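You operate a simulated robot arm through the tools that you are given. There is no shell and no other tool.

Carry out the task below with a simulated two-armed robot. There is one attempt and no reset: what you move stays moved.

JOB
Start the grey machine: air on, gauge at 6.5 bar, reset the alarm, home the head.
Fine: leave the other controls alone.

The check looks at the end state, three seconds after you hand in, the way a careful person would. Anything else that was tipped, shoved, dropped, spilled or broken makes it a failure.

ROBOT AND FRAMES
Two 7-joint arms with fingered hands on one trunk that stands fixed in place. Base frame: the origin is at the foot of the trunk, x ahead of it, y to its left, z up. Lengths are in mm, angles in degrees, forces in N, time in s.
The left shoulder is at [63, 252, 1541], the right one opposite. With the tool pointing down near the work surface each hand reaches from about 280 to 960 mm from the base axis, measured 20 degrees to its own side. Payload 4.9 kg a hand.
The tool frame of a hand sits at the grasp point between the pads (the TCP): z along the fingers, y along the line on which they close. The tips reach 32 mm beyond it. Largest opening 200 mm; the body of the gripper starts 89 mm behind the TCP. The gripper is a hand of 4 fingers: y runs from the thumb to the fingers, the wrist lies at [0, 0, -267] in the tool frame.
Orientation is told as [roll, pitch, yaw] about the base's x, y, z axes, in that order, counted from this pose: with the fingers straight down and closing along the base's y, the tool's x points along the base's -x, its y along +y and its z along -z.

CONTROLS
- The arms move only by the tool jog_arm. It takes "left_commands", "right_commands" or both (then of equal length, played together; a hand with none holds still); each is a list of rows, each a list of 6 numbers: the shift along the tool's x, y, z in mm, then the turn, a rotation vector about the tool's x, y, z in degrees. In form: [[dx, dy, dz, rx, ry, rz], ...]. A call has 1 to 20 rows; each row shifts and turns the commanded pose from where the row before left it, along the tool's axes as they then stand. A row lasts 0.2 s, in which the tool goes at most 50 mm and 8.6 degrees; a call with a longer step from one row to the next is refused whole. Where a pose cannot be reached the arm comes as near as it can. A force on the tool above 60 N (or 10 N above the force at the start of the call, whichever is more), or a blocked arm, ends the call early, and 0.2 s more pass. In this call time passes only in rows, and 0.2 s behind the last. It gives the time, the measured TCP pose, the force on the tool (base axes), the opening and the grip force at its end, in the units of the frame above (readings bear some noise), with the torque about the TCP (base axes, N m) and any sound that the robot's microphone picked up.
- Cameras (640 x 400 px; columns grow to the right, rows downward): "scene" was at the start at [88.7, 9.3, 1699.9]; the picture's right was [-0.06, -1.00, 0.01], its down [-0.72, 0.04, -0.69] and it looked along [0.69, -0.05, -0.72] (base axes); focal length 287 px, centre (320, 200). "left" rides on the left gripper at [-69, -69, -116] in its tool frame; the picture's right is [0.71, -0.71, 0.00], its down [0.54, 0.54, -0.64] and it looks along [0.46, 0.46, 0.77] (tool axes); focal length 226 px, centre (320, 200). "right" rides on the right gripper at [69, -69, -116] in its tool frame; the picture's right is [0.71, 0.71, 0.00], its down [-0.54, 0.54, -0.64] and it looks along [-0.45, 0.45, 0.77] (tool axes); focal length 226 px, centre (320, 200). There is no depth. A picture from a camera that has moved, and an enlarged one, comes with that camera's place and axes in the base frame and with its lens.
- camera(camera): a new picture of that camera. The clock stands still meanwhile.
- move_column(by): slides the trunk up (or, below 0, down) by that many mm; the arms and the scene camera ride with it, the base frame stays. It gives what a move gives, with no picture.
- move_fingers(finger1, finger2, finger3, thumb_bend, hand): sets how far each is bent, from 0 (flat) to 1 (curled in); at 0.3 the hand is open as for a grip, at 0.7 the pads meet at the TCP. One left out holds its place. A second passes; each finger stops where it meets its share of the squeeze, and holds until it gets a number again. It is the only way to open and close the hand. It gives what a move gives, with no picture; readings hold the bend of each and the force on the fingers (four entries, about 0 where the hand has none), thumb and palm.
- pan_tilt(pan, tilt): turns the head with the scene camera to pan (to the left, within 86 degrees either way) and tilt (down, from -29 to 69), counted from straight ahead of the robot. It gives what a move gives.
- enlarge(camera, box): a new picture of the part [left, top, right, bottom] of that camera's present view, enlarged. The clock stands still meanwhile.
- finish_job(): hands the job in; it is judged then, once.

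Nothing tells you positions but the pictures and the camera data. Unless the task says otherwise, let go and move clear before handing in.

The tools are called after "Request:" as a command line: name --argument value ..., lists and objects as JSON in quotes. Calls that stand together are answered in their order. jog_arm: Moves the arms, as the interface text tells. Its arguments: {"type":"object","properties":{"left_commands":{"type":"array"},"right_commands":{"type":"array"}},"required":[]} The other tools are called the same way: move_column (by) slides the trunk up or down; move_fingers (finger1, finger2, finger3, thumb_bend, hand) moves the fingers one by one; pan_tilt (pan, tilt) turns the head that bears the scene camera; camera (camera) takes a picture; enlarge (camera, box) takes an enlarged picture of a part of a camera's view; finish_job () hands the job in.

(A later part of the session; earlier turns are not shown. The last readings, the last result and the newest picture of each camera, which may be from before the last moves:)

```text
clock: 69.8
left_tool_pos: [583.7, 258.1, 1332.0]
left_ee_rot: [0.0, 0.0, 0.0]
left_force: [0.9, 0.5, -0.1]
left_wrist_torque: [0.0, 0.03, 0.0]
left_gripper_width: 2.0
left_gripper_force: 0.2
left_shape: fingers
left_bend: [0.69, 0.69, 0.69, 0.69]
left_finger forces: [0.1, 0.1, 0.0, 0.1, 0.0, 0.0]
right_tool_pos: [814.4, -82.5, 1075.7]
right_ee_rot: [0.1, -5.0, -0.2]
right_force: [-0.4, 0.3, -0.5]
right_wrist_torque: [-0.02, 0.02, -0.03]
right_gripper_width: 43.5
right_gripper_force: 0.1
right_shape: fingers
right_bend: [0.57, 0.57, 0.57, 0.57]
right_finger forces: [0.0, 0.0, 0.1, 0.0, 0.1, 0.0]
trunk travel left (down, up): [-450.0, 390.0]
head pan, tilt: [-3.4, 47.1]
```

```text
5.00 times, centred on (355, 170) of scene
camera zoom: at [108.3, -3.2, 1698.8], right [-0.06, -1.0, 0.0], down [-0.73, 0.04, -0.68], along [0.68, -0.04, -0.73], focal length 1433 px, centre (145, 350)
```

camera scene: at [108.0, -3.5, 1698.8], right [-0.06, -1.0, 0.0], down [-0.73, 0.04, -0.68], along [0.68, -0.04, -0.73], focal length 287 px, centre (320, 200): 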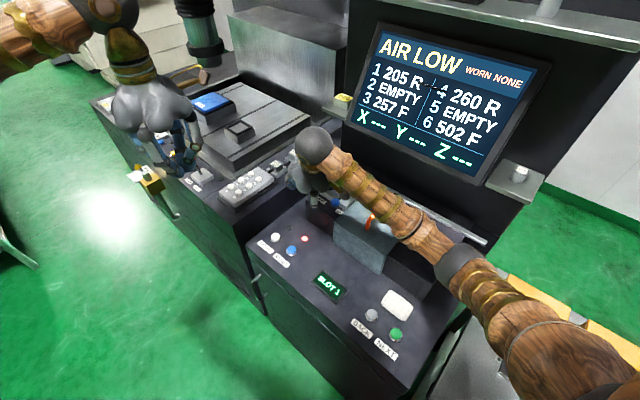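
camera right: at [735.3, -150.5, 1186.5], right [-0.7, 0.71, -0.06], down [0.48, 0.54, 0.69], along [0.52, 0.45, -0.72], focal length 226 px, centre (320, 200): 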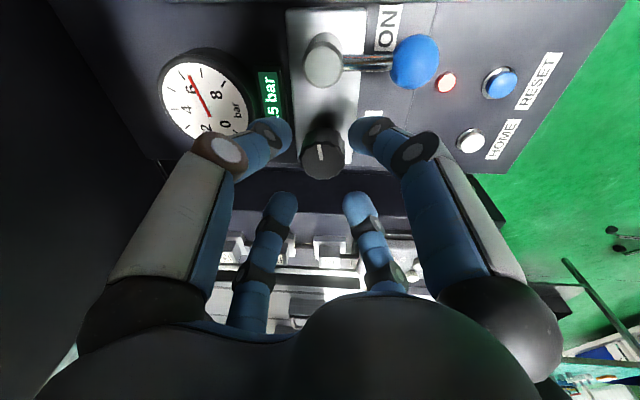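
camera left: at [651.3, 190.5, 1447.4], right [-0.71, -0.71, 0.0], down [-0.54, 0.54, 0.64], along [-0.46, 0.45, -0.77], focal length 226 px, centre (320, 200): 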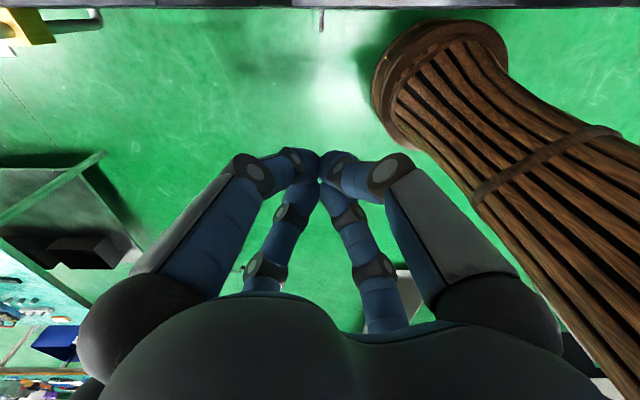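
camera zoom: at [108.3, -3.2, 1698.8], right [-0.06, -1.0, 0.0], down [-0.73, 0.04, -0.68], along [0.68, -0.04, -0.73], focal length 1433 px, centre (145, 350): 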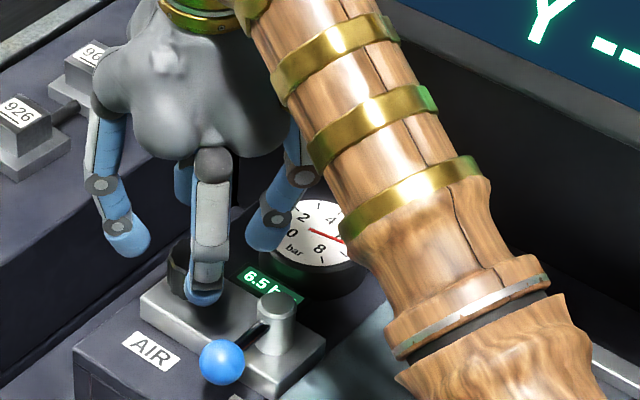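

6.5 bar is confirmed on the display. I withdraw the right hand to the front, then back and away to the right.

Request:
jog_arm --right_commands '[[18.3, 15.5, -8.6, 0, -5, 0], [17.5, 15.5, -10.2, 0, -5, 0], [16.5, 15.5, -11.7, 0, -5, 0], [15.5, 15.5, -13.1, 0, -5, 0], [7.9, -21, -23.8, 0, -2, 0], [7.1, -21, -24, 0, -2, 0], [6.2, -21, -24.3, 0, -2, 0], [5.4, -21, -24.5, 0, -2, 0], [4.5, -21, -24.6, 0, -2, 0], [3.6, -21, -24.8, 0, -2, 0], [2.8, -21, -24.9, 0, -2, 0], [1.9, -21, -25, 0, -2, 0], [0, -35, 0, 0, 0, 0], [0, -35, 0, 0, 0, 0], [0, 0, 0, 0, 0, 0]]'

Request:
camera --camera "scene"

Request:
enlarge --camera "scene" --box '[300, 150, 400, 220]'

Request:
enlarge --camera "scene" --box '[200, 120, 360, 280]'

Request:
camera --camera "right"

```text
clock: 73.0
left_tool_pos: [581.9, 259.4, 1332.4]
left_ee_rot: [0.0, 0.0, -0.1]
left_force: [0.2, -0.6, -0.6]
left_wrist_torque: [0.01, 0.02, 0.0]
left_gripper_width: 2.1
left_gripper_force: 0.1
left_shape: fingers
left_bend: [0.69, 0.69, 0.69, 0.69]
left_finger forces: [0.0, 0.1, 0.0, 0.0, 0.0, 0.0]
right_tool_pos: [599.5, -258.6, 1250.1]
right_ee_rot: [0.0, -41.2, 0.0]
right_force: [0.6, 0.4, -0.4]
right_wrist_torque: [-0.02, 0.0, -0.02]
right_gripper_width: 43.7
right_gripper_force: 0.1
right_shape: fingers
right_bend: [0.57, 0.57, 0.57, 0.57]
right_finger forces: [0.0, 0.0, 0.0, 0.0, 0.0, 0.0]
trunk travel left (down, up): [-450.0, 390.0]
head pan, tilt: [-3.4, 47.1]
```

```text
taken
camera scene: at [108.5, -2.1, 1698.8], right [-0.06, -1.0, 0.0], down [-0.73, 0.04, -0.68], along [0.68, -0.04, -0.73], focal length 287 px, centre (320, 200)
```

scene: 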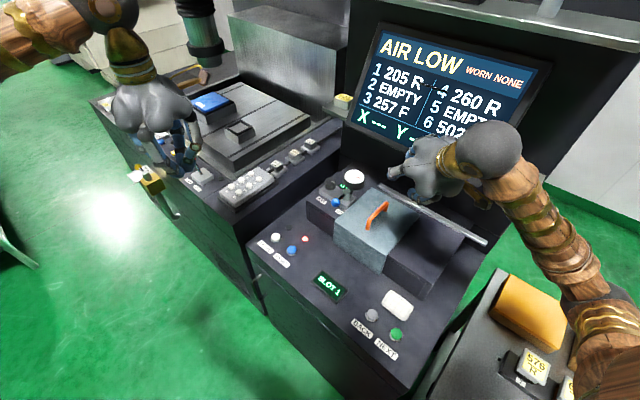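

```text
5.71 times, centred on (350, 185) of scene
camera zoom: at [108.5, -2.1, 1698.8], right [-0.06, -1.0, 0.0], down [-0.73, 0.04, -0.68], along [0.68, -0.04, -0.73], focal length 1638 px, centre (149, 286)
```

zoom: 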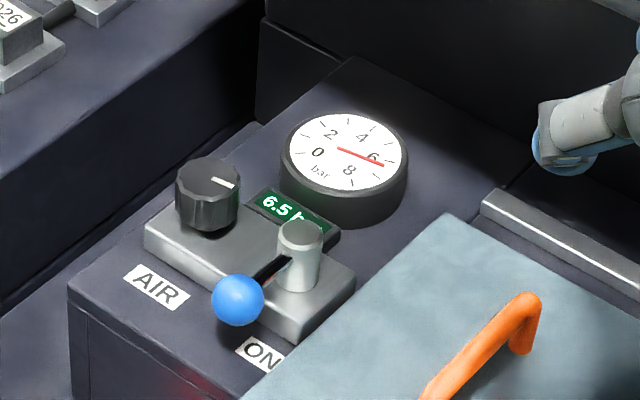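

```text
2.50 times, centred on (280, 200) of scene
camera zoom: at [108.5, -2.1, 1698.8], right [-0.06, -1.0, 0.0], down [-0.73, 0.04, -0.68], along [0.68, -0.04, -0.73], focal length 716 px, centre (420, 200)
```

zoom: 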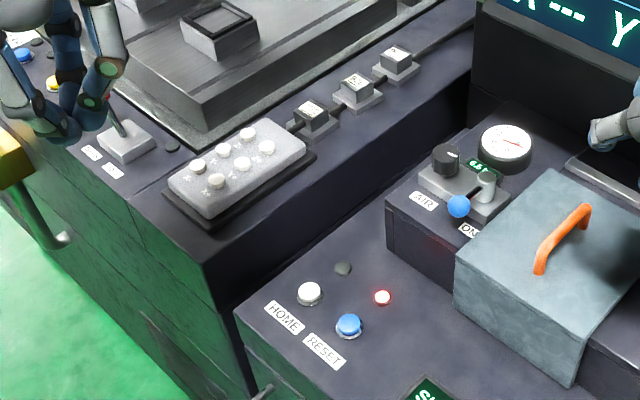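

```text
taken
camera right: at [470.3, -327.4, 1292.0], right [-0.53, 0.71, -0.46], down [-0.01, 0.54, 0.84], along [0.85, 0.45, -0.28], focal length 226 px, centre (320, 200)
```

right: 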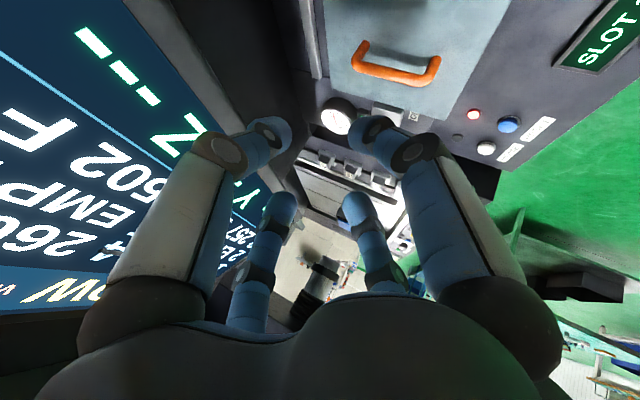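

Gauge holds 6.5 with the alarm lamp still lit, as expected before a reset. RESET is near (656, 60, 871) and HOME near (711, 118, 871); I bring the left hand, pinched to a point, above RESET.

Request:
jog_arm --left_commands '[[-12.3, -33.2, 0, 0, 0, 0], [-12.3, -33.2, 0, 0, 0, 0], [-12.3, -33.2, 0, 0, 0, 0], [-12.3, -33.2, 0, 0, 0, 0], [-12.3, -33.2, 0, 0, 0, 0], [-12.3, -33.2, 0, 0, 0, 0], [0, 0, 45, 0, 0, 0], [0, 0, 45, 0, 0, 0], [0, 0, 45, 0, 0, 0], [0, 0, 45, 0, 0, 0], [0, 0, 45, 0, 0, 0], [0, 0, 45, 0, 0, 0], [0, 0, 40, 0, 0, 0], [0, 0, 0, 0, 0, 0], [0, 0, 0, 0, 0, 0]]'

Request:
camera --camera "left"

Request:
camera --camera "scene"

```text
clock: 76.2
left_tool_pos: [655.1, 59.2, 1022.0]
left_ee_rot: [0.1, -0.1, -0.1]
left_force: [-0.4, 0.1, -0.3]
left_wrist_torque: [0.0, -0.01, 0.02]
left_gripper_width: 2.3
left_gripper_force: 0.1
left_shape: fingers
left_bend: [0.69, 0.69, 0.69, 0.69]
left_finger forces: [0.1, 0.0, 0.0, 0.0, 0.0, 0.0]
right_tool_pos: [597.8, -259.5, 1249.0]
right_ee_rot: [0.0, -41.2, 0.0]
right_force: [0.3, -0.5, -0.1]
right_wrist_torque: [0.0, -0.03, -0.02]
right_gripper_width: 43.7
right_gripper_force: 0.0
right_shape: fingers
right_bend: [0.57, 0.57, 0.57, 0.57]
right_finger forces: [0.1, 0.0, 0.0, 0.1, 0.0, 0.0]
trunk travel left (down, up): [-450.0, 390.0]
head pan, tilt: [-3.4, 47.1]
```

```text
taken
camera left: at [725.3, -8.7, 1137.4], right [-0.71, -0.71, 0.0], down [-0.54, 0.54, 0.64], along [-0.45, 0.45, -0.77], focal length 226 px, centre (320, 200)
```

left: 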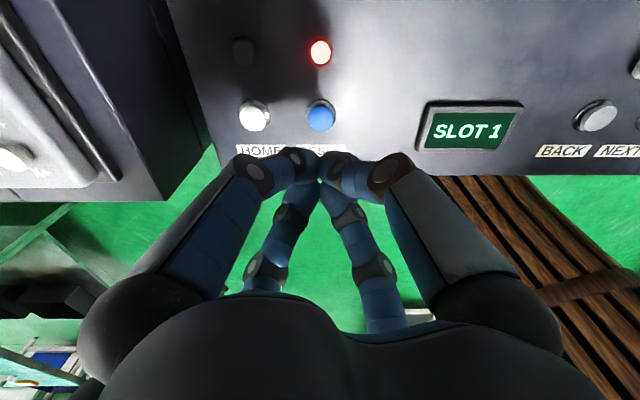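

```text
taken
camera scene: at [108.1, -3.5, 1698.8], right [-0.06, -1.0, 0.0], down [-0.73, 0.04, -0.68], along [0.68, -0.04, -0.73], focal length 287 px, centre (320, 200)
```

scene: 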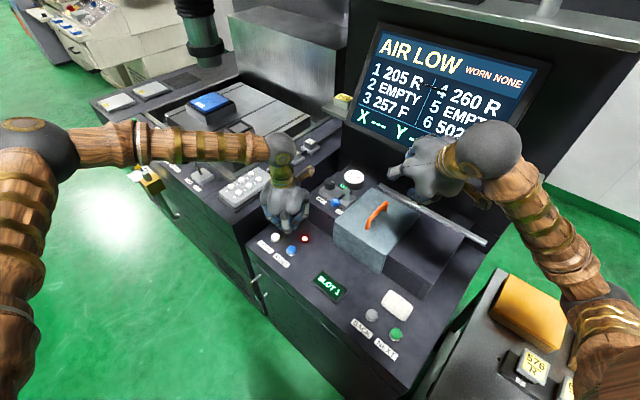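

RESET lies within about 3 mm of the tool axis. I shift 2 mm and descend to just above it.

Request:
jog_arm --left_commands '[[-2, 0, 40, 0, 0, 0], [0, 0, 40, 0, 0, 0], [0, 0, 15, 0, 0, 0], [0, 0, 0, 0, 0, 0]]'

Request:
camera --camera "left"

Request:
enlarge --camera "scene" --box '[240, 170, 340, 270]'

```text
clock: 77.2
left_tool_pos: [656.4, 58.8, 926.9]
left_ee_rot: [0.1, 0.0, 0.0]
left_force: [0.8, 0.8, -0.1]
left_wrist_torque: [-0.06, -0.02, 0.0]
left_gripper_width: 2.0
left_gripper_force: 0.1
left_shape: fingers
left_bend: [0.69, 0.69, 0.69, 0.69]
left_finger forces: [0.1, 0.0, 0.1, 0.0, 0.0, 0.0]
right_tool_pos: [599.0, -260.1, 1249.0]
right_ee_rot: [0.0, -41.1, -0.1]
right_force: [1.0, -0.3, -0.6]
right_wrist_torque: [-0.04, -0.03, 0.02]
right_gripper_width: 43.5
right_gripper_force: 0.1
right_shape: fingers
right_bend: [0.57, 0.57, 0.57, 0.57]
right_finger forces: [0.1, 0.0, 0.0, 0.0, 0.0, 0.0]
trunk travel left (down, up): [-450.0, 390.0]
head pan, tilt: [-3.4, 47.1]
```

```text
taken
camera left: at [726.3, -10.1, 1041.9], right [-0.71, -0.71, 0.0], down [-0.54, 0.54, 0.64], along [-0.45, 0.45, -0.77], focal length 226 px, centre (320, 200)
```

left: 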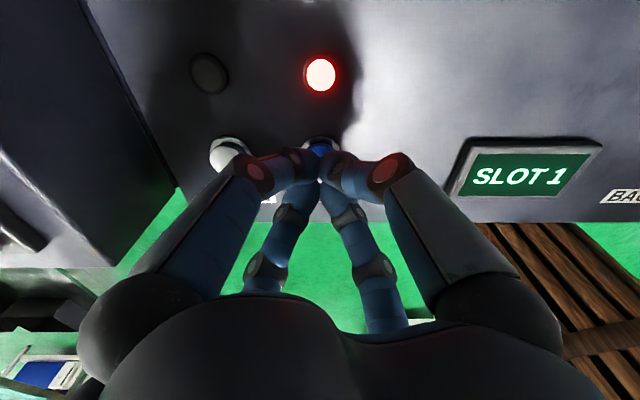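

```text
4.00 times, centred on (290, 220) of scene
camera zoom: at [108.2, -3.4, 1698.8], right [-0.06, -1.0, 0.0], down [-0.73, 0.04, -0.68], along [0.68, -0.04, -0.73], focal length 1146 px, centre (440, 120)
```

zoom: 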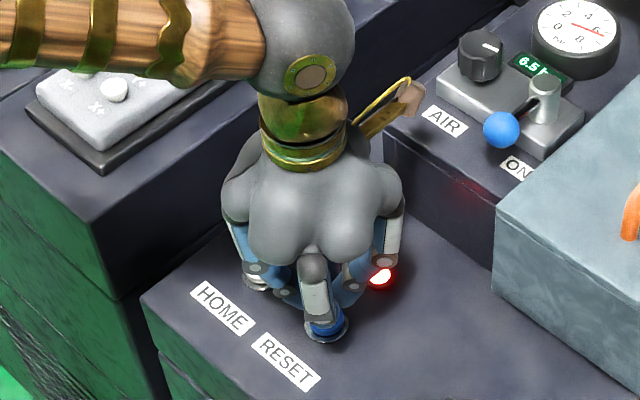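

The fingertips are right over the blue button. Now down in small steps, watching force and lamp.

Request:
jog_arm --left_commands '[[0, 0, 4, 0, 0, 0], [0, 0, 4, 0, 0, 0], [0, 0, 3, 0, 0, 0], [0, 0, 0, 0, 0, 0]]'

Request:
enlarge --camera "scene" --box '[250, 190, 340, 270]'

```text
clock: 78.2
left_tool_pos: [657.9, 58.0, 916.3]
left_ee_rot: [0.0, 0.0, -0.1]
left_force: [0.0, -0.4, -0.6]
left_wrist_torque: [-0.03, -0.02, 0.03]
left_gripper_width: 2.2
left_gripper_force: 0.1
left_shape: fingers
left_bend: [0.69, 0.69, 0.69, 0.69]
left_finger forces: [0.0, 0.0, 0.0, 0.1, 0.0, 0.1]
right_tool_pos: [597.4, -259.0, 1249.5]
right_ee_rot: [0.0, -41.1, 0.0]
right_force: [0.3, 0.5, 0.0]
right_wrist_torque: [0.0, 0.03, 0.01]
right_gripper_width: 43.4
right_gripper_force: 0.1
right_shape: fingers
right_bend: [0.57, 0.57, 0.57, 0.57]
right_finger forces: [0.0, 0.0, 0.1, 0.0, 0.0, 0.0]
trunk travel left (down, up): [-450.0, 390.0]
head pan, tilt: [-3.4, 47.1]
```

```text
5.00 times, centred on (295, 230) of scene
camera zoom: at [108.1, -3.4, 1698.8], right [-0.06, -1.0, 0.0], down [-0.73, 0.04, -0.68], along [0.68, -0.04, -0.73], focal length 1433 px, centre (445, 50)
```

zoom: 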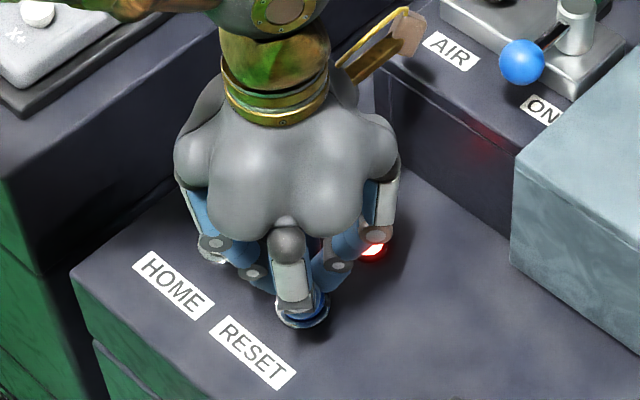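

Request:
jog_arm --left_commands '[[0, 0, 3, 0, 0, 0], [0, 0, 3, 0, 0, 0], [0, 0, 0, 0, 0, 0]]'

Request:
jog_arm --left_commands '[[0, 0, 2, 0, 0, 0], [0, 0, 0, 0, 0, 0]]'

Request:
jog_arm --left_commands '[[0, 0, 2, 0, 0, 0], [0, 0, 0, 0, 0, 0]]'

Request:
enlarge --camera "scene" --box '[250, 190, 340, 270]'

```text
clock: 79.0
left_tool_pos: [658.4, 59.0, 911.1]
left_ee_rot: [0.0, 0.0, 0.0]
left_force: [0.2, 0.6, -0.3]
left_wrist_torque: [0.01, 0.02, -0.04]
left_gripper_width: 2.2
left_gripper_force: 0.0
left_shape: fingers
left_bend: [0.69, 0.69, 0.69, 0.69]
left_finger forces: [0.1, 0.0, 0.0, 0.1, 0.1, 0.0]
right_tool_pos: [598.2, -258.9, 1249.0]
right_ee_rot: [-0.1, -41.2, -0.1]
right_force: [0.2, -0.2, -0.4]
right_wrist_torque: [0.0, 0.04, 0.01]
right_gripper_width: 43.4
right_gripper_force: 0.1
right_shape: fingers
right_bend: [0.57, 0.57, 0.57, 0.57]
right_finger forces: [0.1, 0.1, 0.0, 0.1, 0.1, 0.0]
trunk travel left (down, up): [-450.0, 390.0]
head pan, tilt: [-3.4, 47.1]
```

```text
clock: 79.6
left_tool_pos: [658.4, 60.2, 909.0]
left_ee_rot: [0.0, 0.0, -0.1]
left_force: [-0.5, 0.3, 0.0]
left_wrist_torque: [0.01, 0.02, -0.03]
left_gripper_width: 2.0
left_gripper_force: 0.0
left_shape: fingers
left_bend: [0.69, 0.69, 0.69, 0.69]
left_finger forces: [0.0, 0.0, 0.0, 0.0, 0.1, 0.0]
right_tool_pos: [598.5, -259.4, 1249.0]
right_ee_rot: [0.1, -41.1, -0.1]
right_force: [-0.5, 0.0, -0.3]
right_wrist_torque: [-0.01, -0.01, 0.0]
right_gripper_width: 43.6
right_gripper_force: 0.1
right_shape: fingers
right_bend: [0.57, 0.57, 0.57, 0.57]
right_finger forces: [0.1, 0.1, 0.0, 0.0, 0.0, 0.0]
trunk travel left (down, up): [-450.0, 390.0]
head pan, tilt: [-3.4, 47.1]
```

```text
clock: 80.2
left_tool_pos: [656.7, 57.5, 907.2]
left_ee_rot: [0.1, 0.0, 0.1]
left_force: [0.5, 0.0, 1.3]
left_wrist_torque: [-0.01, 0.02, 0.01]
left_gripper_width: 2.3
left_gripper_force: 0.1
left_shape: fingers
left_bend: [0.69, 0.69, 0.69, 0.69]
left_finger forces: [0.0, 0.0, 0.0, 0.1, 0.1, 0.0]
right_tool_pos: [599.2, -259.2, 1248.6]
right_ee_rot: [0.1, -41.1, -0.1]
right_force: [-0.6, 0.2, -0.3]
right_wrist_torque: [-0.02, 0.03, -0.01]
right_gripper_width: 43.7
right_gripper_force: 0.1
right_shape: fingers
right_bend: [0.57, 0.57, 0.57, 0.57]
right_finger forces: [0.0, 0.1, 0.0, 0.1, 0.0, 0.0]
trunk travel left (down, up): [-450.0, 390.0]
head pan, tilt: [-3.4, 47.1]
```

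```text
5.00 times, centred on (295, 230) of scene
camera zoom: at [108.0, -3.3, 1698.8], right [-0.06, -1.0, 0.0], down [-0.73, 0.04, -0.68], along [0.68, -0.04, -0.73], focal length 1433 px, centre (445, 50)
```

zoom: 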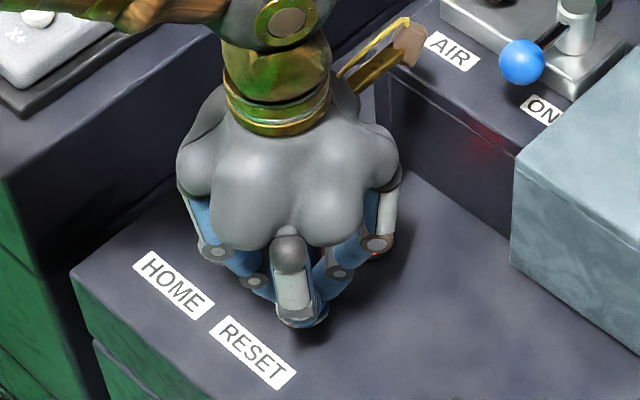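

First hint of contact at z≈907. Pressing on in 2 mm steps.

Request:
jog_arm --left_commands '[[0, 0, 2, 0, 0, 0], [0, 0, 0, 0, 0, 0]]'

Request:
jog_arm --left_commands '[[0, 0, 2, 0, 0, 0], [0, 0, 0, 0, 0, 0]]'

Request:
enlarge --camera "scene" --box '[250, 190, 340, 270]'

```text
clock: 80.8
left_tool_pos: [657.7, 58.3, 905.1]
left_ee_rot: [-0.1, 0.0, 0.0]
left_force: [-1.2, -0.2, 3.5]
left_wrist_torque: [-0.01, 0.1, -0.01]
left_gripper_width: 2.1
left_gripper_force: 0.1
left_shape: fingers
left_bend: [0.69, 0.69, 0.69, 0.69]
left_finger forces: [0.1, 0.0, 0.0, 0.0, 0.0, 0.0]
right_tool_pos: [596.9, -259.7, 1249.8]
right_ee_rot: [0.0, -41.1, -0.1]
right_force: [0.5, -0.4, -0.5]
right_wrist_torque: [-0.03, 0.04, 0.0]
right_gripper_width: 43.4
right_gripper_force: 0.0
right_shape: fingers
right_bend: [0.57, 0.57, 0.57, 0.57]
right_finger forces: [0.1, 0.0, 0.1, 0.0, 0.0, 0.1]
trunk travel left (down, up): [-450.0, 390.0]
head pan, tilt: [-3.4, 47.1]
heard: click
```

```text
clock: 81.4
left_tool_pos: [657.0, 57.5, 902.8]
left_ee_rot: [0.0, 0.0, 0.0]
left_force: [-2.4, 1.0, 8.0]
left_wrist_torque: [0.06, 0.1, -0.03]
left_gripper_width: 2.2
left_gripper_force: 6.8
left_shape: fingers
left_bend: [0.69, 0.69, 0.69, 0.69]
left_finger forces: [0.1, 6.0, 7.7, 0.0, 0.0, 0.0]
right_tool_pos: [597.5, -259.2, 1249.1]
right_ee_rot: [0.0, -41.1, -0.1]
right_force: [0.8, -0.4, 0.7]
right_wrist_torque: [0.02, -0.01, 0.01]
right_gripper_width: 43.5
right_gripper_force: 0.0
right_shape: fingers
right_bend: [0.57, 0.57, 0.57, 0.57]
right_finger forces: [0.0, 0.1, 0.0, 0.0, 0.1, 0.1]
trunk travel left (down, up): [-450.0, 390.0]
head pan, tilt: [-3.4, 47.1]
```

```text
5.00 times, centred on (295, 230) of scene
camera zoom: at [107.2, -3.3, 1698.9], right [-0.06, -1.0, 0.0], down [-0.73, 0.04, -0.68], along [0.68, -0.04, -0.73], focal length 1433 px, centre (445, 50)
```

zoom: 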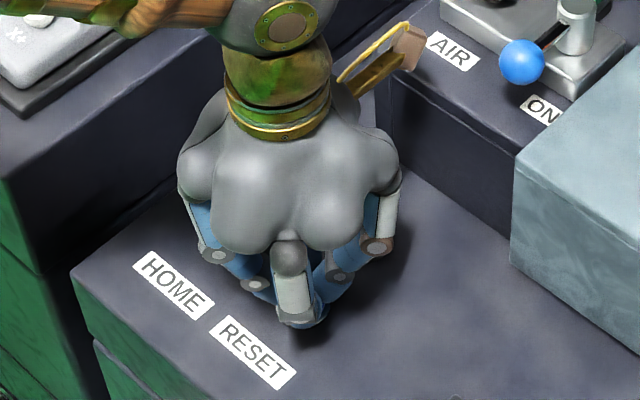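

Heard a click and the red glow is gone; the button is at its bottom (8 N). I lift off and check the lamp, screen and gauge.

Request:
jog_arm --left_commands '[[0, 0, -5, 0, 0, 0], [0, 0, -15, 0, 0, 0], [0, 0, -40, 0, 0, 0], [0, 0, -40, 0, 0, 0], [0, 0, 0, 0, 0, 0]]'

Request:
camera --camera "left"

Request:
camera --camera "scene"

Request:
enlarge --camera "scene" --box '[330, 20, 560, 220]'

```text
clock: 82.6
left_tool_pos: [656.5, 58.4, 1001.6]
left_ee_rot: [0.0, 0.1, -0.1]
left_force: [0.0, 0.2, 0.6]
left_wrist_torque: [0.0, 0.02, -0.03]
left_gripper_width: 2.4
left_gripper_force: 0.1
left_shape: fingers
left_bend: [0.69, 0.69, 0.69, 0.69]
left_finger forces: [0.0, 0.0, 0.0, 0.0, 0.0, 0.0]
right_tool_pos: [599.8, -259.8, 1248.5]
right_ee_rot: [0.0, -41.2, -0.1]
right_force: [0.0, 0.6, -0.7]
right_wrist_torque: [-0.01, 0.05, 0.03]
right_gripper_width: 43.7
right_gripper_force: 0.0
right_shape: fingers
right_bend: [0.57, 0.57, 0.57, 0.57]
right_finger forces: [0.1, 0.0, 0.1, 0.0, 0.1, 0.0]
trunk travel left (down, up): [-450.0, 390.0]
head pan, tilt: [-3.4, 47.1]
```

```text
taken
camera left: at [726.7, -8.7, 1116.9], right [-0.71, -0.71, 0.0], down [-0.54, 0.54, 0.64], along [-0.46, 0.45, -0.77], focal length 226 px, centre (320, 200)
```

left: 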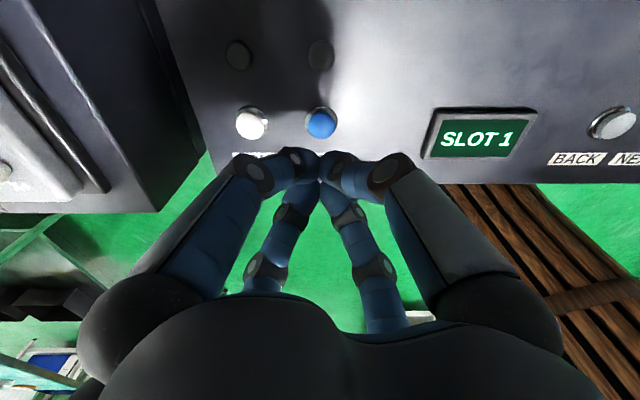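

```text
taken
camera scene: at [108.9, -3.3, 1698.7], right [-0.06, -1.0, 0.0], down [-0.73, 0.04, -0.68], along [0.68, -0.04, -0.73], focal length 287 px, centre (320, 200)
```

scene: 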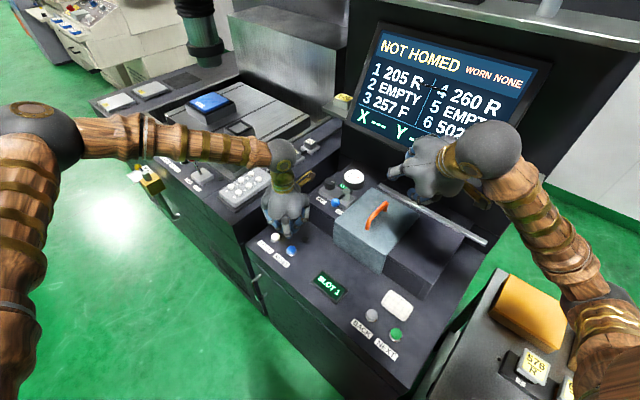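

```text
2.00 times, centred on (445, 120) of scene
camera zoom: at [108.9, -3.3, 1698.7], right [-0.06, -1.0, 0.0], down [-0.73, 0.04, -0.68], along [0.68, -0.04, -0.73], focal length 573 px, centre (70, 360)
```

zoom: 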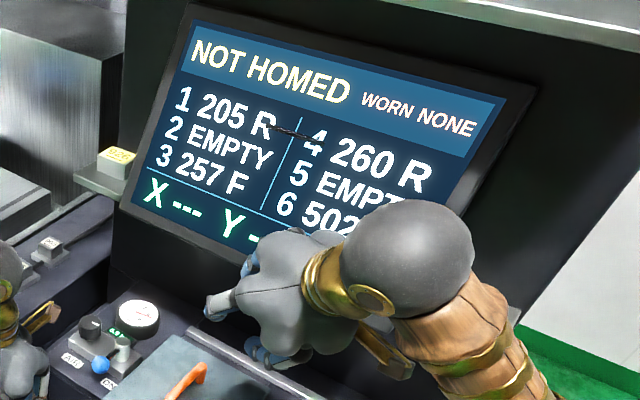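

The screen now says "NOT HOMED" and the alarm lamp is off, so the reset worked. Next I move over HOME, with both arms well away from the spindle head.

Request:
jog_arm --left_commands '[[-18.5, 18.7, 0, 0, 0, 0], [-18.5, 18.7, 0, 0, 0, 0], [-18.5, 18.7, 0, 0, 0, 0], [0, 0, 35, 0, 0, 0], [0, 0, 35, 0, 0, 0], [0, 0, 5, 0, 0, 0], [0, 0, 0, 0, 0, 0]]'

Request:
camera --camera "left"

Request:
enlarge --camera "scene" --box '[230, 160, 330, 260]'

```text
clock: 84.2
left_tool_pos: [713.3, 115.1, 927.0]
left_ee_rot: [-0.1, 0.0, 0.0]
left_force: [0.6, 0.2, 1.0]
left_wrist_torque: [0.01, 0.0, 0.01]
left_gripper_width: 2.3
left_gripper_force: 0.1
left_shape: fingers
left_bend: [0.69, 0.69, 0.69, 0.69]
left_finger forces: [0.0, 0.0, 0.0, 0.0, 0.1, 0.0]
right_tool_pos: [598.7, -260.0, 1249.0]
right_ee_rot: [0.0, -41.0, -0.1]
right_force: [0.9, -0.2, -0.5]
right_wrist_torque: [-0.01, 0.05, -0.01]
right_gripper_width: 43.6
right_gripper_force: 0.1
right_shape: fingers
right_bend: [0.57, 0.57, 0.57, 0.57]
right_finger forces: [0.0, 0.1, 0.1, 0.0, 0.0, 0.0]
trunk travel left (down, up): [-450.0, 390.0]
head pan, tilt: [-3.4, 47.1]
```

```text
taken
camera left: at [783.5, 45.9, 1042.0], right [-0.71, -0.71, 0.0], down [-0.54, 0.54, 0.64], along [-0.46, 0.45, -0.77], focal length 226 px, centre (320, 200)
```

left: 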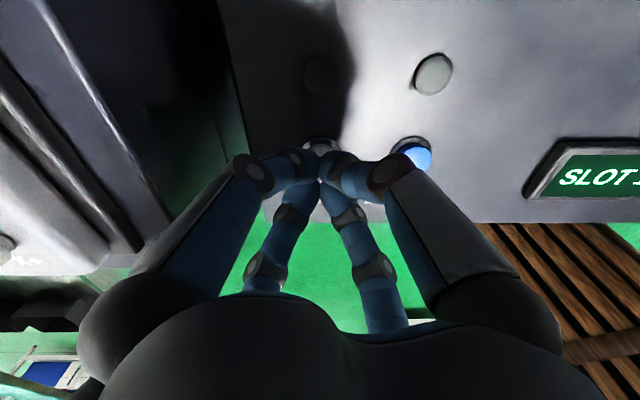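

```text
4.00 times, centred on (280, 210) of scene
camera zoom: at [108.2, -3.4, 1698.8], right [-0.06, -1.0, 0.0], down [-0.73, 0.04, -0.68], along [0.68, -0.04, -0.73], focal length 1146 px, centre (480, 160)
```

zoom: 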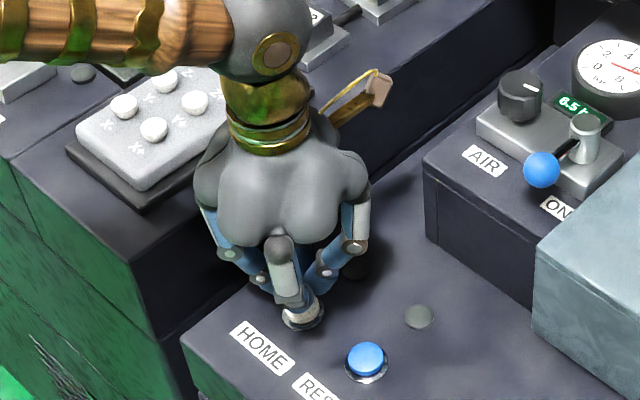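

The tips are centred over the white HOME button with the left cabinet well clear. Pressing the same way.

Request:
jog_arm --left_commands '[[0, 0, 5, 0, 0, 0], [0, 0, 5, 0, 0, 0], [0, 0, 4, 0, 0, 0], [0, 0, 3, 0, 0, 0], [0, 0, 0, 0, 0, 0]]'

Request:
jog_arm --left_commands '[[0, 0, 2, 0, 0, 0], [0, 0, 0, 0, 0, 0]]'

Request:
jog_arm --left_commands '[[0, 0, 2, 0, 0, 0], [0, 0, 0, 0, 0, 0]]'

Request:
camera --camera "scene"

```text
clock: 85.4
left_tool_pos: [713.3, 114.6, 910.1]
left_ee_rot: [0.0, 0.0, 0.0]
left_force: [-0.1, 0.0, -0.5]
left_wrist_torque: [0.0, -0.03, 0.01]
left_gripper_width: 2.1
left_gripper_force: 0.1
left_shape: fingers
left_bend: [0.69, 0.69, 0.69, 0.69]
left_finger forces: [0.1, 0.0, 0.1, 0.0, 0.0, 0.0]
right_tool_pos: [599.5, -260.2, 1249.7]
right_ee_rot: [0.0, -41.0, -0.2]
right_force: [-0.3, -0.7, 0.6]
right_wrist_torque: [-0.01, 0.0, 0.02]
right_gripper_width: 43.8
right_gripper_force: 0.1
right_shape: fingers
right_bend: [0.57, 0.57, 0.57, 0.57]
right_finger forces: [0.1, 0.0, 0.1, 0.0, 0.0, 0.0]
trunk travel left (down, up): [-450.0, 390.0]
head pan, tilt: [-3.4, 47.1]
```

```text
clock: 86.0
left_tool_pos: [711.9, 115.8, 907.9]
left_ee_rot: [0.1, 0.0, 0.0]
left_force: [-0.2, 0.2, 0.3]
left_wrist_torque: [0.01, -0.01, 0.02]
left_gripper_width: 2.1
left_gripper_force: 0.0
left_shape: fingers
left_bend: [0.69, 0.69, 0.69, 0.69]
left_finger forces: [0.0, 0.1, 0.0, 0.0, 0.1, 0.1]
right_tool_pos: [598.6, -258.9, 1249.2]
right_ee_rot: [-0.1, -41.1, -0.1]
right_force: [0.0, -0.8, 0.6]
right_wrist_torque: [0.02, -0.02, -0.01]
right_gripper_width: 43.5
right_gripper_force: 0.1
right_shape: fingers
right_bend: [0.57, 0.57, 0.57, 0.57]
right_finger forces: [0.0, 0.0, 0.0, 0.1, 0.0, 0.1]
trunk travel left (down, up): [-450.0, 390.0]
head pan, tilt: [-3.4, 47.1]
```

```text
clock: 86.6
left_tool_pos: [712.3, 115.6, 906.5]
left_ee_rot: [-0.1, 0.0, 0.0]
left_force: [-0.4, -0.2, 2.0]
left_wrist_torque: [0.0, -0.02, 0.01]
left_gripper_width: 2.2
left_gripper_force: 0.1
left_shape: fingers
left_bend: [0.69, 0.69, 0.69, 0.69]
left_finger forces: [0.0, 0.1, 0.0, 0.1, 0.0, 0.0]
right_tool_pos: [598.0, -260.5, 1248.9]
right_ee_rot: [0.0, -41.2, -0.1]
right_force: [-0.1, 0.3, 0.3]
right_wrist_torque: [-0.02, 0.02, 0.01]
right_gripper_width: 43.7
right_gripper_force: 0.0
right_shape: fingers
right_bend: [0.57, 0.57, 0.57, 0.57]
right_finger forces: [0.0, 0.0, 0.1, 0.0, 0.0, 0.1]
trunk travel left (down, up): [-450.0, 390.0]
head pan, tilt: [-3.4, 47.1]
```

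```text
taken
camera scene: at [108.1, -3.4, 1698.8], right [-0.06, -1.0, 0.0], down [-0.73, 0.04, -0.68], along [0.68, -0.04, -0.73], focal length 287 px, centre (320, 200)
```

scene: 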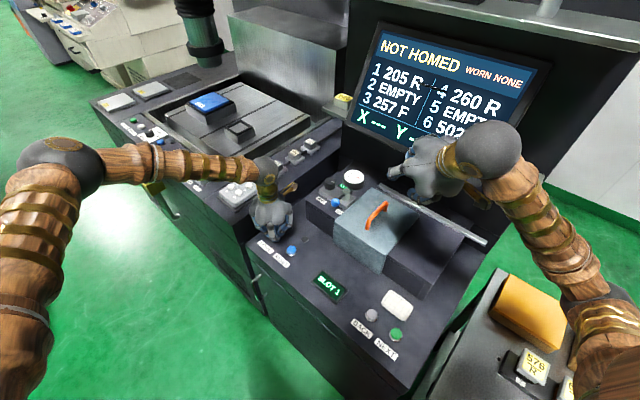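

Touching HOME with 2 N, no click yet. A couple of mm more.

Request:
jog_arm --left_commands '[[0, 0, 2, 0, 0, 0], [0, 0, 0, 0, 0, 0]]'

Request:
camera --camera "scene"

```text
clock: 87.2
left_tool_pos: [713.0, 115.6, 904.9]
left_ee_rot: [0.0, 0.0, 0.0]
left_force: [-1.3, 0.2, 3.6]
left_wrist_torque: [-0.02, 0.05, -0.02]
left_gripper_width: 2.2
left_gripper_force: 0.0
left_shape: fingers
left_bend: [0.69, 0.69, 0.69, 0.69]
left_finger forces: [0.0, 0.1, 0.0, 0.0, 0.0, 0.0]
right_tool_pos: [598.7, -259.4, 1249.7]
right_ee_rot: [0.0, -41.1, -0.1]
right_force: [-0.4, 0.0, -0.1]
right_wrist_torque: [0.02, -0.03, 0.02]
right_gripper_width: 43.5
right_gripper_force: 0.1
right_shape: fingers
right_bend: [0.57, 0.57, 0.57, 0.57]
right_finger forces: [0.1, 0.1, 0.0, 0.0, 0.0, 0.0]
trunk travel left (down, up): [-450.0, 390.0]
head pan, tilt: [-3.4, 47.1]
heard: click
```

```text
taken
camera scene: at [107.8, -3.4, 1698.8], right [-0.06, -1.0, 0.0], down [-0.73, 0.04, -0.68], along [0.68, -0.04, -0.73], focal length 287 px, centre (320, 200)
```

scene: 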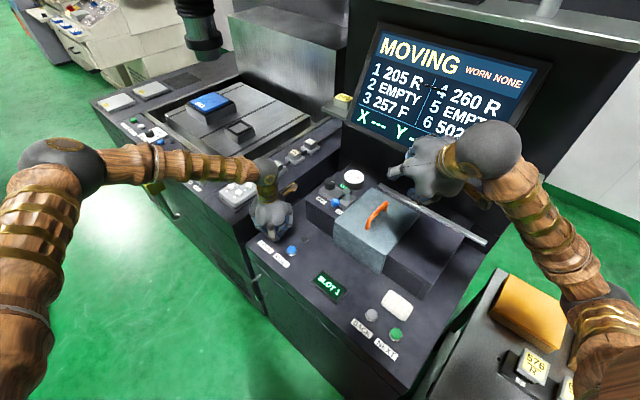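

A click, and the screen shows "MOVING": the head is homing. I lift off the button and draw the left hand back while it runs.

Request:
jog_arm --left_commands '[[0, 0, -5, 0, 0, 0], [0, 0, -15, 0, 0, 0], [0, 0, -40, 0, 0, 0], [0, 0, -40, 0, 0, 0], [0, 0, 0, 0, 0, 0]]'

Request:
camera --camera "scene"

```text
clock: 88.4
left_tool_pos: [715.1, 116.1, 1004.3]
left_ee_rot: [0.0, 0.1, -0.1]
left_force: [-0.7, 0.0, 0.0]
left_wrist_torque: [0.01, 0.01, -0.02]
left_gripper_width: 2.1
left_gripper_force: 0.1
left_shape: fingers
left_bend: [0.69, 0.69, 0.69, 0.69]
left_finger forces: [0.1, 0.0, 0.1, 0.0, 0.0, 0.0]
right_tool_pos: [599.5, -260.1, 1249.2]
right_ee_rot: [0.0, -41.0, -0.1]
right_force: [-0.1, 0.6, -0.7]
right_wrist_torque: [0.0, 0.02, 0.0]
right_gripper_width: 43.7
right_gripper_force: 0.0
right_shape: fingers
right_bend: [0.57, 0.57, 0.57, 0.57]
right_finger forces: [0.0, 0.0, 0.1, 0.1, 0.0, 0.1]
trunk travel left (down, up): [-450.0, 390.0]
head pan, tilt: [-3.4, 47.1]
```

```text
taken
camera scene: at [109.0, -3.3, 1698.7], right [-0.06, -1.0, 0.0], down [-0.73, 0.04, -0.68], along [0.68, -0.04, -0.73], focal length 287 px, centre (320, 200)
```

scene: 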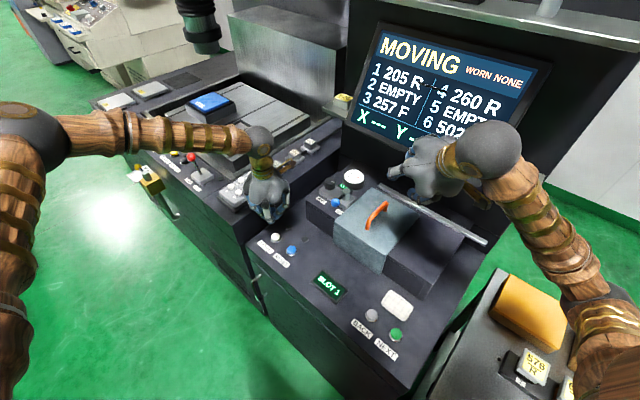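

The head is rising and the screen still shows MOVING. I bring both hands back up to clear positions meanwhile.

Request:
jog_arm --left_commands '[[0, 0, -40, 0, 0, 0], [0, 0, -40, 0, 0, 0], [0, 0, -40, 0, 0, 0], [0, 0, -40, 0, 0, 0], [0, 0, -40, 0, 0, 0], [0, 0, -40, 0, 0, 0], [0, 0, -40, 0, 0, 0], [0, 0, -40, 0, 0, 0], [26, 28, 0, 0, 0, 0], [26, 28, 0, 0, 0, 0], [26, 28, 0, 0, 0, 0], [26, 28, 0, 0, 0, 0], [26, 28, 0, 0, 0, 0], [0, 0, 0, 0, 0, 0]]' --right_commands '[[-10.5, 0, -12.1, 0, 5, 0], [-9.4, 0, -12.9, 0, 5, 0], [-8.2, 0, -13.7, 0, 5, 0], [-7, 0, -14.4, 0, 5, 0], [-5.7, 0, -14.9, 0, 5, 0], [-4.4, 0, -15.4, 0, 5, 0], [-3, 0, -15.7, 0, 5, 0], [-1.7, 0, -15.9, 0, 5, 0], [0, 0, 0, 0, 0, 0], [0, 0, 0, 0, 0, 0], [0, 0, 0, 0, 0, 0], [0, 0, 0, 0, 0, 0], [0, 0, 0, 0, 0, 0], [0, 0, 0, 0, 0, 0]]'

Request:
camera --camera "scene"

Request:
enlarge --camera "scene" --box '[240, 150, 500, 370]'

Request:
enlarge --camera "scene" --box '[310, 155, 390, 215]'

Request:
enlarge --camera "scene" --box '[340, 10, 560, 190]'

```text
clock: 91.4
left_tool_pos: [586.5, 253.5, 1322.8]
left_ee_rot: [0.1, 0.1, 0.1]
left_force: [0.0, 0.2, 0.4]
left_wrist_torque: [0.02, 0.05, 0.03]
left_gripper_width: 2.4
left_gripper_force: 0.0
left_shape: fingers
left_bend: [0.69, 0.69, 0.69, 0.69]
left_finger forces: [0.0, 0.0, 0.0, 0.0, 0.0, 0.1]
right_tool_pos: [599.3, -260.4, 1377.0]
right_ee_rot: [0.2, -1.0, -0.1]
right_force: [-0.1, 0.2, 0.4]
right_wrist_torque: [-0.02, 0.03, 0.03]
right_gripper_width: 43.6
right_gripper_force: 0.0
right_shape: fingers
right_bend: [0.57, 0.57, 0.57, 0.57]
right_finger forces: [0.1, 0.0, 0.1, 0.0, 0.1, 0.1]
trunk travel left (down, up): [-450.0, 390.0]
head pan, tilt: [-3.4, 47.1]
```

```text
taken
camera scene: at [109.0, -4.4, 1698.7], right [-0.06, -1.0, 0.0], down [-0.73, 0.04, -0.68], along [0.68, -0.04, -0.73], focal length 287 px, centre (320, 200)
```

scene: 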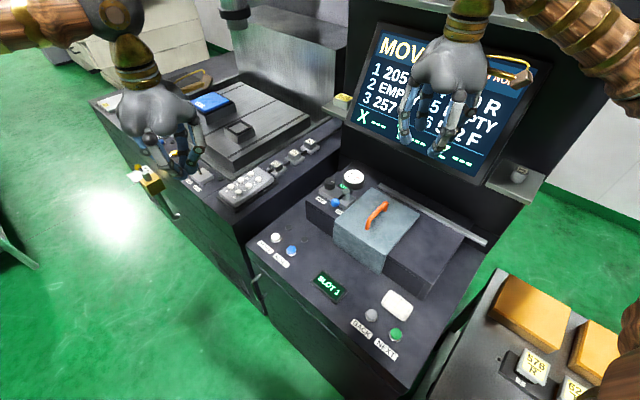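

```text
1.82 times, centred on (370, 260) of scene
camera zoom: at [109.0, -4.4, 1698.7], right [-0.06, -1.0, 0.0], down [-0.73, 0.04, -0.68], along [0.68, -0.04, -0.73], focal length 521 px, centre (229, 91)
```

zoom: 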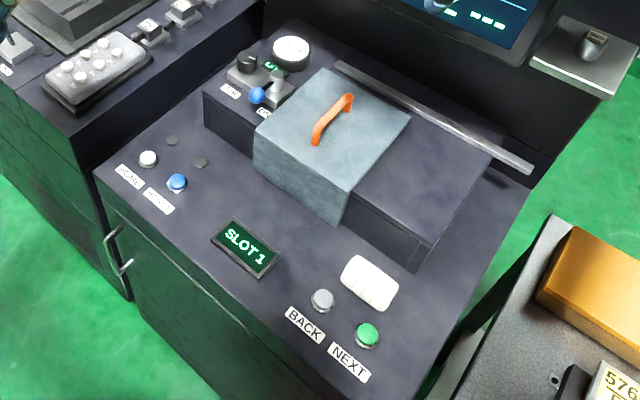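

```text
6.67 times, centred on (350, 185) of scene
camera zoom: at [109.0, -4.4, 1698.7], right [-0.06, -1.0, 0.0], down [-0.73, 0.04, -0.68], along [0.68, -0.04, -0.73], focal length 1911 px, centre (120, 300)
```

zoom: 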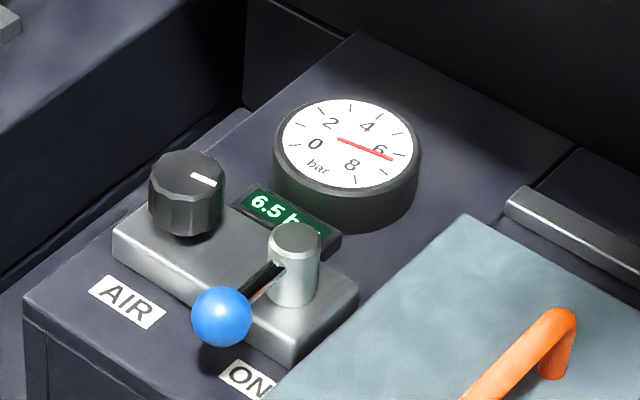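

```text
2.22 times, centred on (450, 100) of scene
camera zoom: at [109.0, -4.4, 1698.7], right [-0.06, -1.0, 0.0], down [-0.73, 0.04, -0.68], along [0.68, -0.04, -0.73], focal length 637 px, centre (31, 422)
```

zoom: 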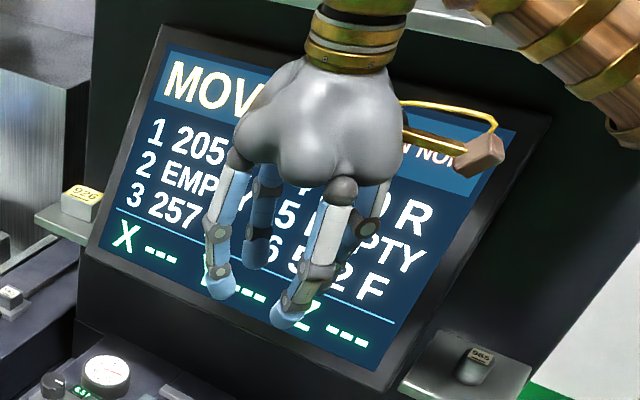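

Everything looks right so far: lever at ON, 6.5 bar, lamps off, head still moving. I wait for homing to finish.

Request:
jog_arm --right_commands '[[20, 0, 0, 0, 0, 0], [0, 0, 0, 0, 0, 0], [0, 0, 0, 0, 0, 0], [0, 0, 0, 0, 0, 0], [0, 0, 0, 0, 0, 0], [0, 0, 0, 0, 0, 0], [0, 0, 0, 0, 0, 0], [0, 0, 0, 0, 0, 0], [0, 0, 0, 0, 0, 0], [0, 0, 0, 0, 0, 0], [0, 0, 0, 0, 0, 0], [0, 0, 0, 0, 0, 0], [0, 0, 0, 0, 0, 0], [0, 0, 0, 0, 0, 0], [0, 0, 0, 0, 0, 0], [0, 0, 0, 0, 0, 0], [0, 0, 0, 0, 0, 0], [0, 0, 0, 0, 0, 0], [0, 0, 0, 0, 0, 0], [0, 0, 0, 0, 0, 0]]'

Request:
camera --camera "scene"

Request:
enlarge --camera "scene" --box '[340, 10, 560, 190]'

```text
clock: 95.6
left_tool_pos: [585.4, 256.3, 1323.5]
left_ee_rot: [0.0, 0.0, 0.0]
left_force: [0.3, 0.7, -0.9]
left_wrist_torque: [-0.01, 0.03, 0.01]
left_gripper_width: 2.2
left_gripper_force: 0.0
left_shape: fingers
left_bend: [0.69, 0.69, 0.69, 0.69]
left_finger forces: [0.0, 0.1, 0.0, 0.1, 0.0, 0.1]
right_tool_pos: [579.2, -258.5, 1377.5]
right_ee_rot: [0.0, -1.0, -0.1]
right_force: [0.4, 0.6, 0.8]
right_wrist_torque: [-0.01, 0.01, -0.04]
right_gripper_width: 43.8
right_gripper_force: 0.1
right_shape: fingers
right_bend: [0.57, 0.57, 0.57, 0.57]
right_finger forces: [0.1, 0.1, 0.1, 0.0, 0.0, 0.0]
trunk travel left (down, up): [-450.0, 390.0]
head pan, tilt: [-3.4, 47.1]
```

```text
taken
camera scene: at [108.2, -3.3, 1698.8], right [-0.06, -1.0, 0.0], down [-0.73, 0.04, -0.68], along [0.68, -0.04, -0.73], focal length 287 px, centre (320, 200)
```

scene: 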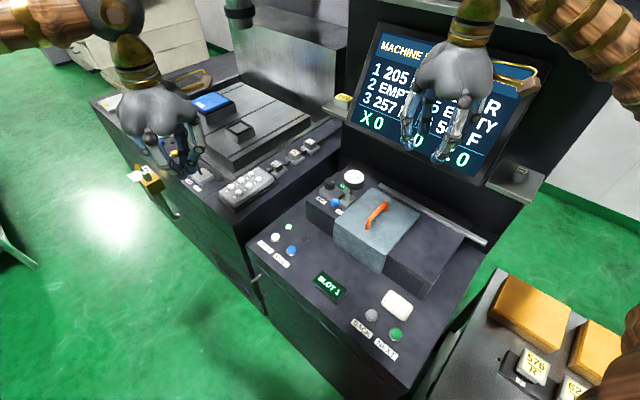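

```text
2.22 times, centred on (450, 100) of scene
camera zoom: at [108.2, -3.3, 1698.8], right [-0.06, -1.0, 0.0], down [-0.73, 0.04, -0.68], along [0.68, -0.04, -0.73], focal length 637 px, centre (31, 422)
```

zoom: 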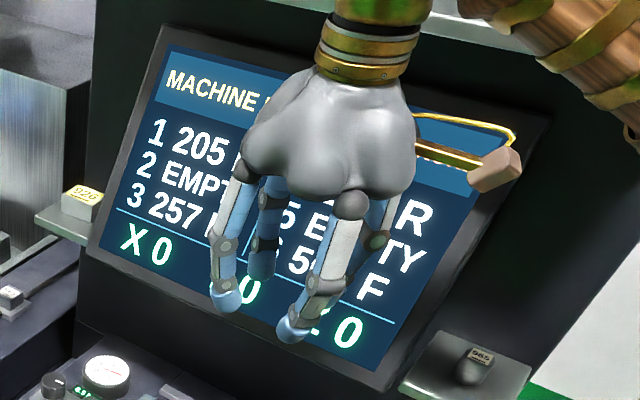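

The screen reads "MACHINE ..." with X 0, Y 0, Z 0 and the HOME lamp is green. I shift the right hand aside to read the full message and check the whole scene.

Request:
jog_arm --right_commands '[[0, -40, 0, 0, 0, 0], [0, -40, 0, 0, 0, 0], [0, -40, 0, 0, 0, 0], [0, 0, 0, 0, 0, 0], [0, 0, 0, 0, 0, 0]]'

Request:
camera --camera "scene"

Request:
enlarge --camera "scene" --box '[340, 10, 560, 190]'

Request:
enlarge --camera "scene" --box '[240, 150, 500, 370]'

Request:
enlarge --camera "scene" --box '[310, 155, 390, 215]'

Request:
enlarge --camera "scene" --box '[80, 60, 340, 250]'

```text
clock: 96.8
left_tool_pos: [586.7, 256.7, 1322.7]
left_ee_rot: [0.0, 0.0, -0.1]
left_force: [-0.3, -1.0, 0.4]
left_wrist_torque: [0.01, -0.01, 0.04]
left_gripper_width: 2.2
left_gripper_force: 0.0
left_shape: fingers
left_bend: [0.69, 0.69, 0.69, 0.69]
left_finger forces: [0.0, 0.0, 0.0, 0.0, 0.0, 0.0]
right_tool_pos: [580.1, -376.0, 1377.2]
right_ee_rot: [0.0, -1.1, 0.0]
right_force: [0.3, 0.0, 0.1]
right_wrist_torque: [-0.01, -0.03, 0.01]
right_gripper_width: 43.7
right_gripper_force: 0.1
right_shape: fingers
right_bend: [0.57, 0.57, 0.57, 0.57]
right_finger forces: [0.0, 0.0, 0.0, 0.0, 0.0, 0.0]
trunk travel left (down, up): [-450.0, 390.0]
head pan, tilt: [-3.4, 47.1]
```

```text
taken
camera scene: at [108.2, -3.2, 1698.8], right [-0.06, -1.0, 0.0], down [-0.73, 0.04, -0.68], along [0.68, -0.04, -0.73], focal length 287 px, centre (320, 200)
```

scene: 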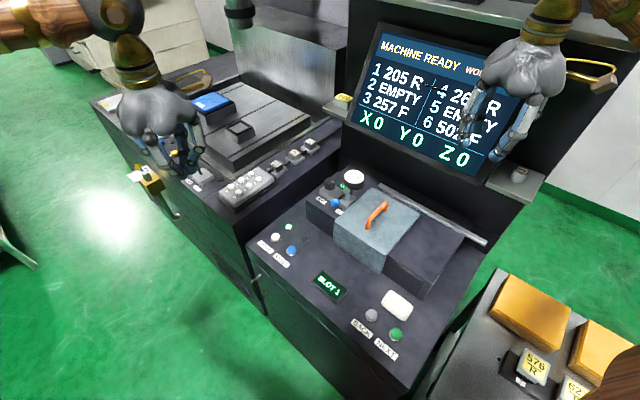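

```text
2.22 times, centred on (450, 100) of scene
camera zoom: at [108.2, -3.2, 1698.8], right [-0.06, -1.0, 0.0], down [-0.73, 0.04, -0.68], along [0.68, -0.04, -0.73], focal length 637 px, centre (31, 422)
```

zoom: 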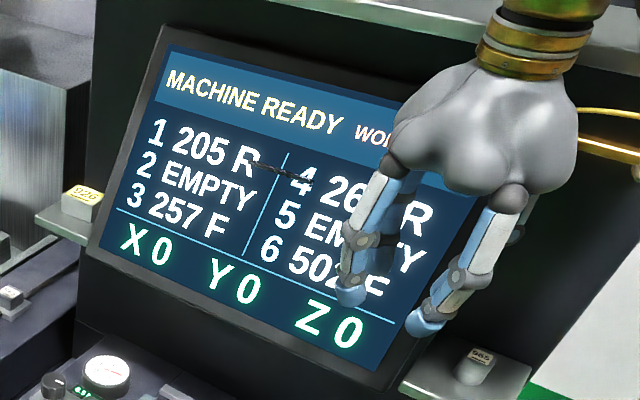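

```text
1.82 times, centred on (370, 260) of scene
camera zoom: at [108.2, -3.2, 1698.8], right [-0.06, -1.0, 0.0], down [-0.73, 0.04, -0.68], along [0.68, -0.04, -0.73], focal length 521 px, centre (229, 91)
```

zoom: 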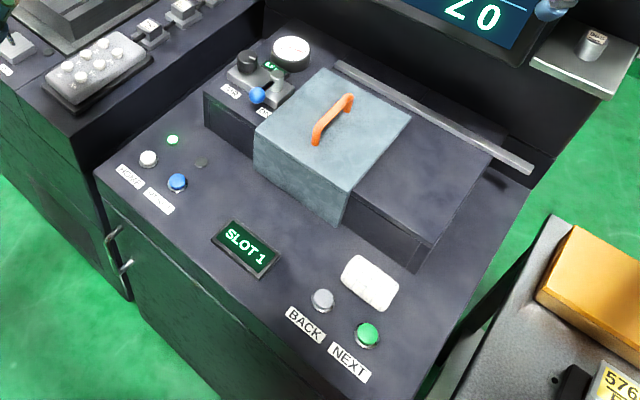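

```text
6.67 times, centred on (350, 185) of scene
camera zoom: at [108.2, -3.2, 1698.8], right [-0.06, -1.0, 0.0], down [-0.73, 0.04, -0.68], along [0.68, -0.04, -0.73], focal length 1911 px, centre (120, 300)
```

zoom: 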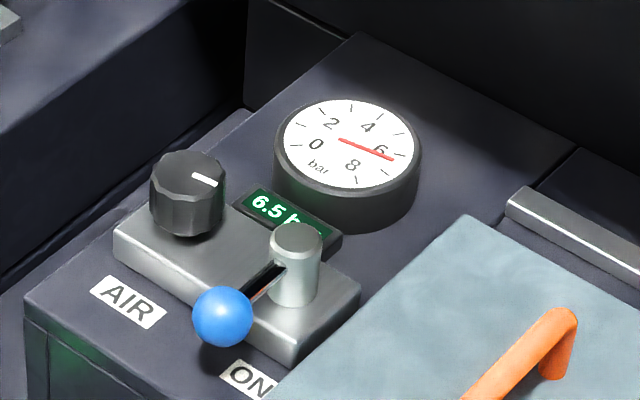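

```text
2.11 times, centred on (210, 155) of scene
camera zoom: at [108.2, -3.2, 1698.8], right [-0.06, -1.0, 0.0], down [-0.73, 0.04, -0.68], along [0.68, -0.04, -0.73], focal length 603 px, centre (552, 295)
```

zoom: 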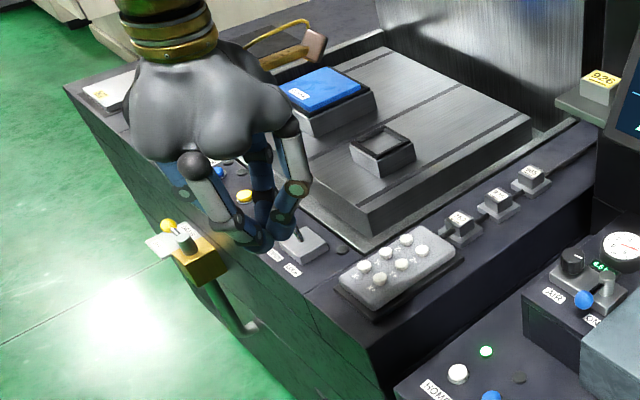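

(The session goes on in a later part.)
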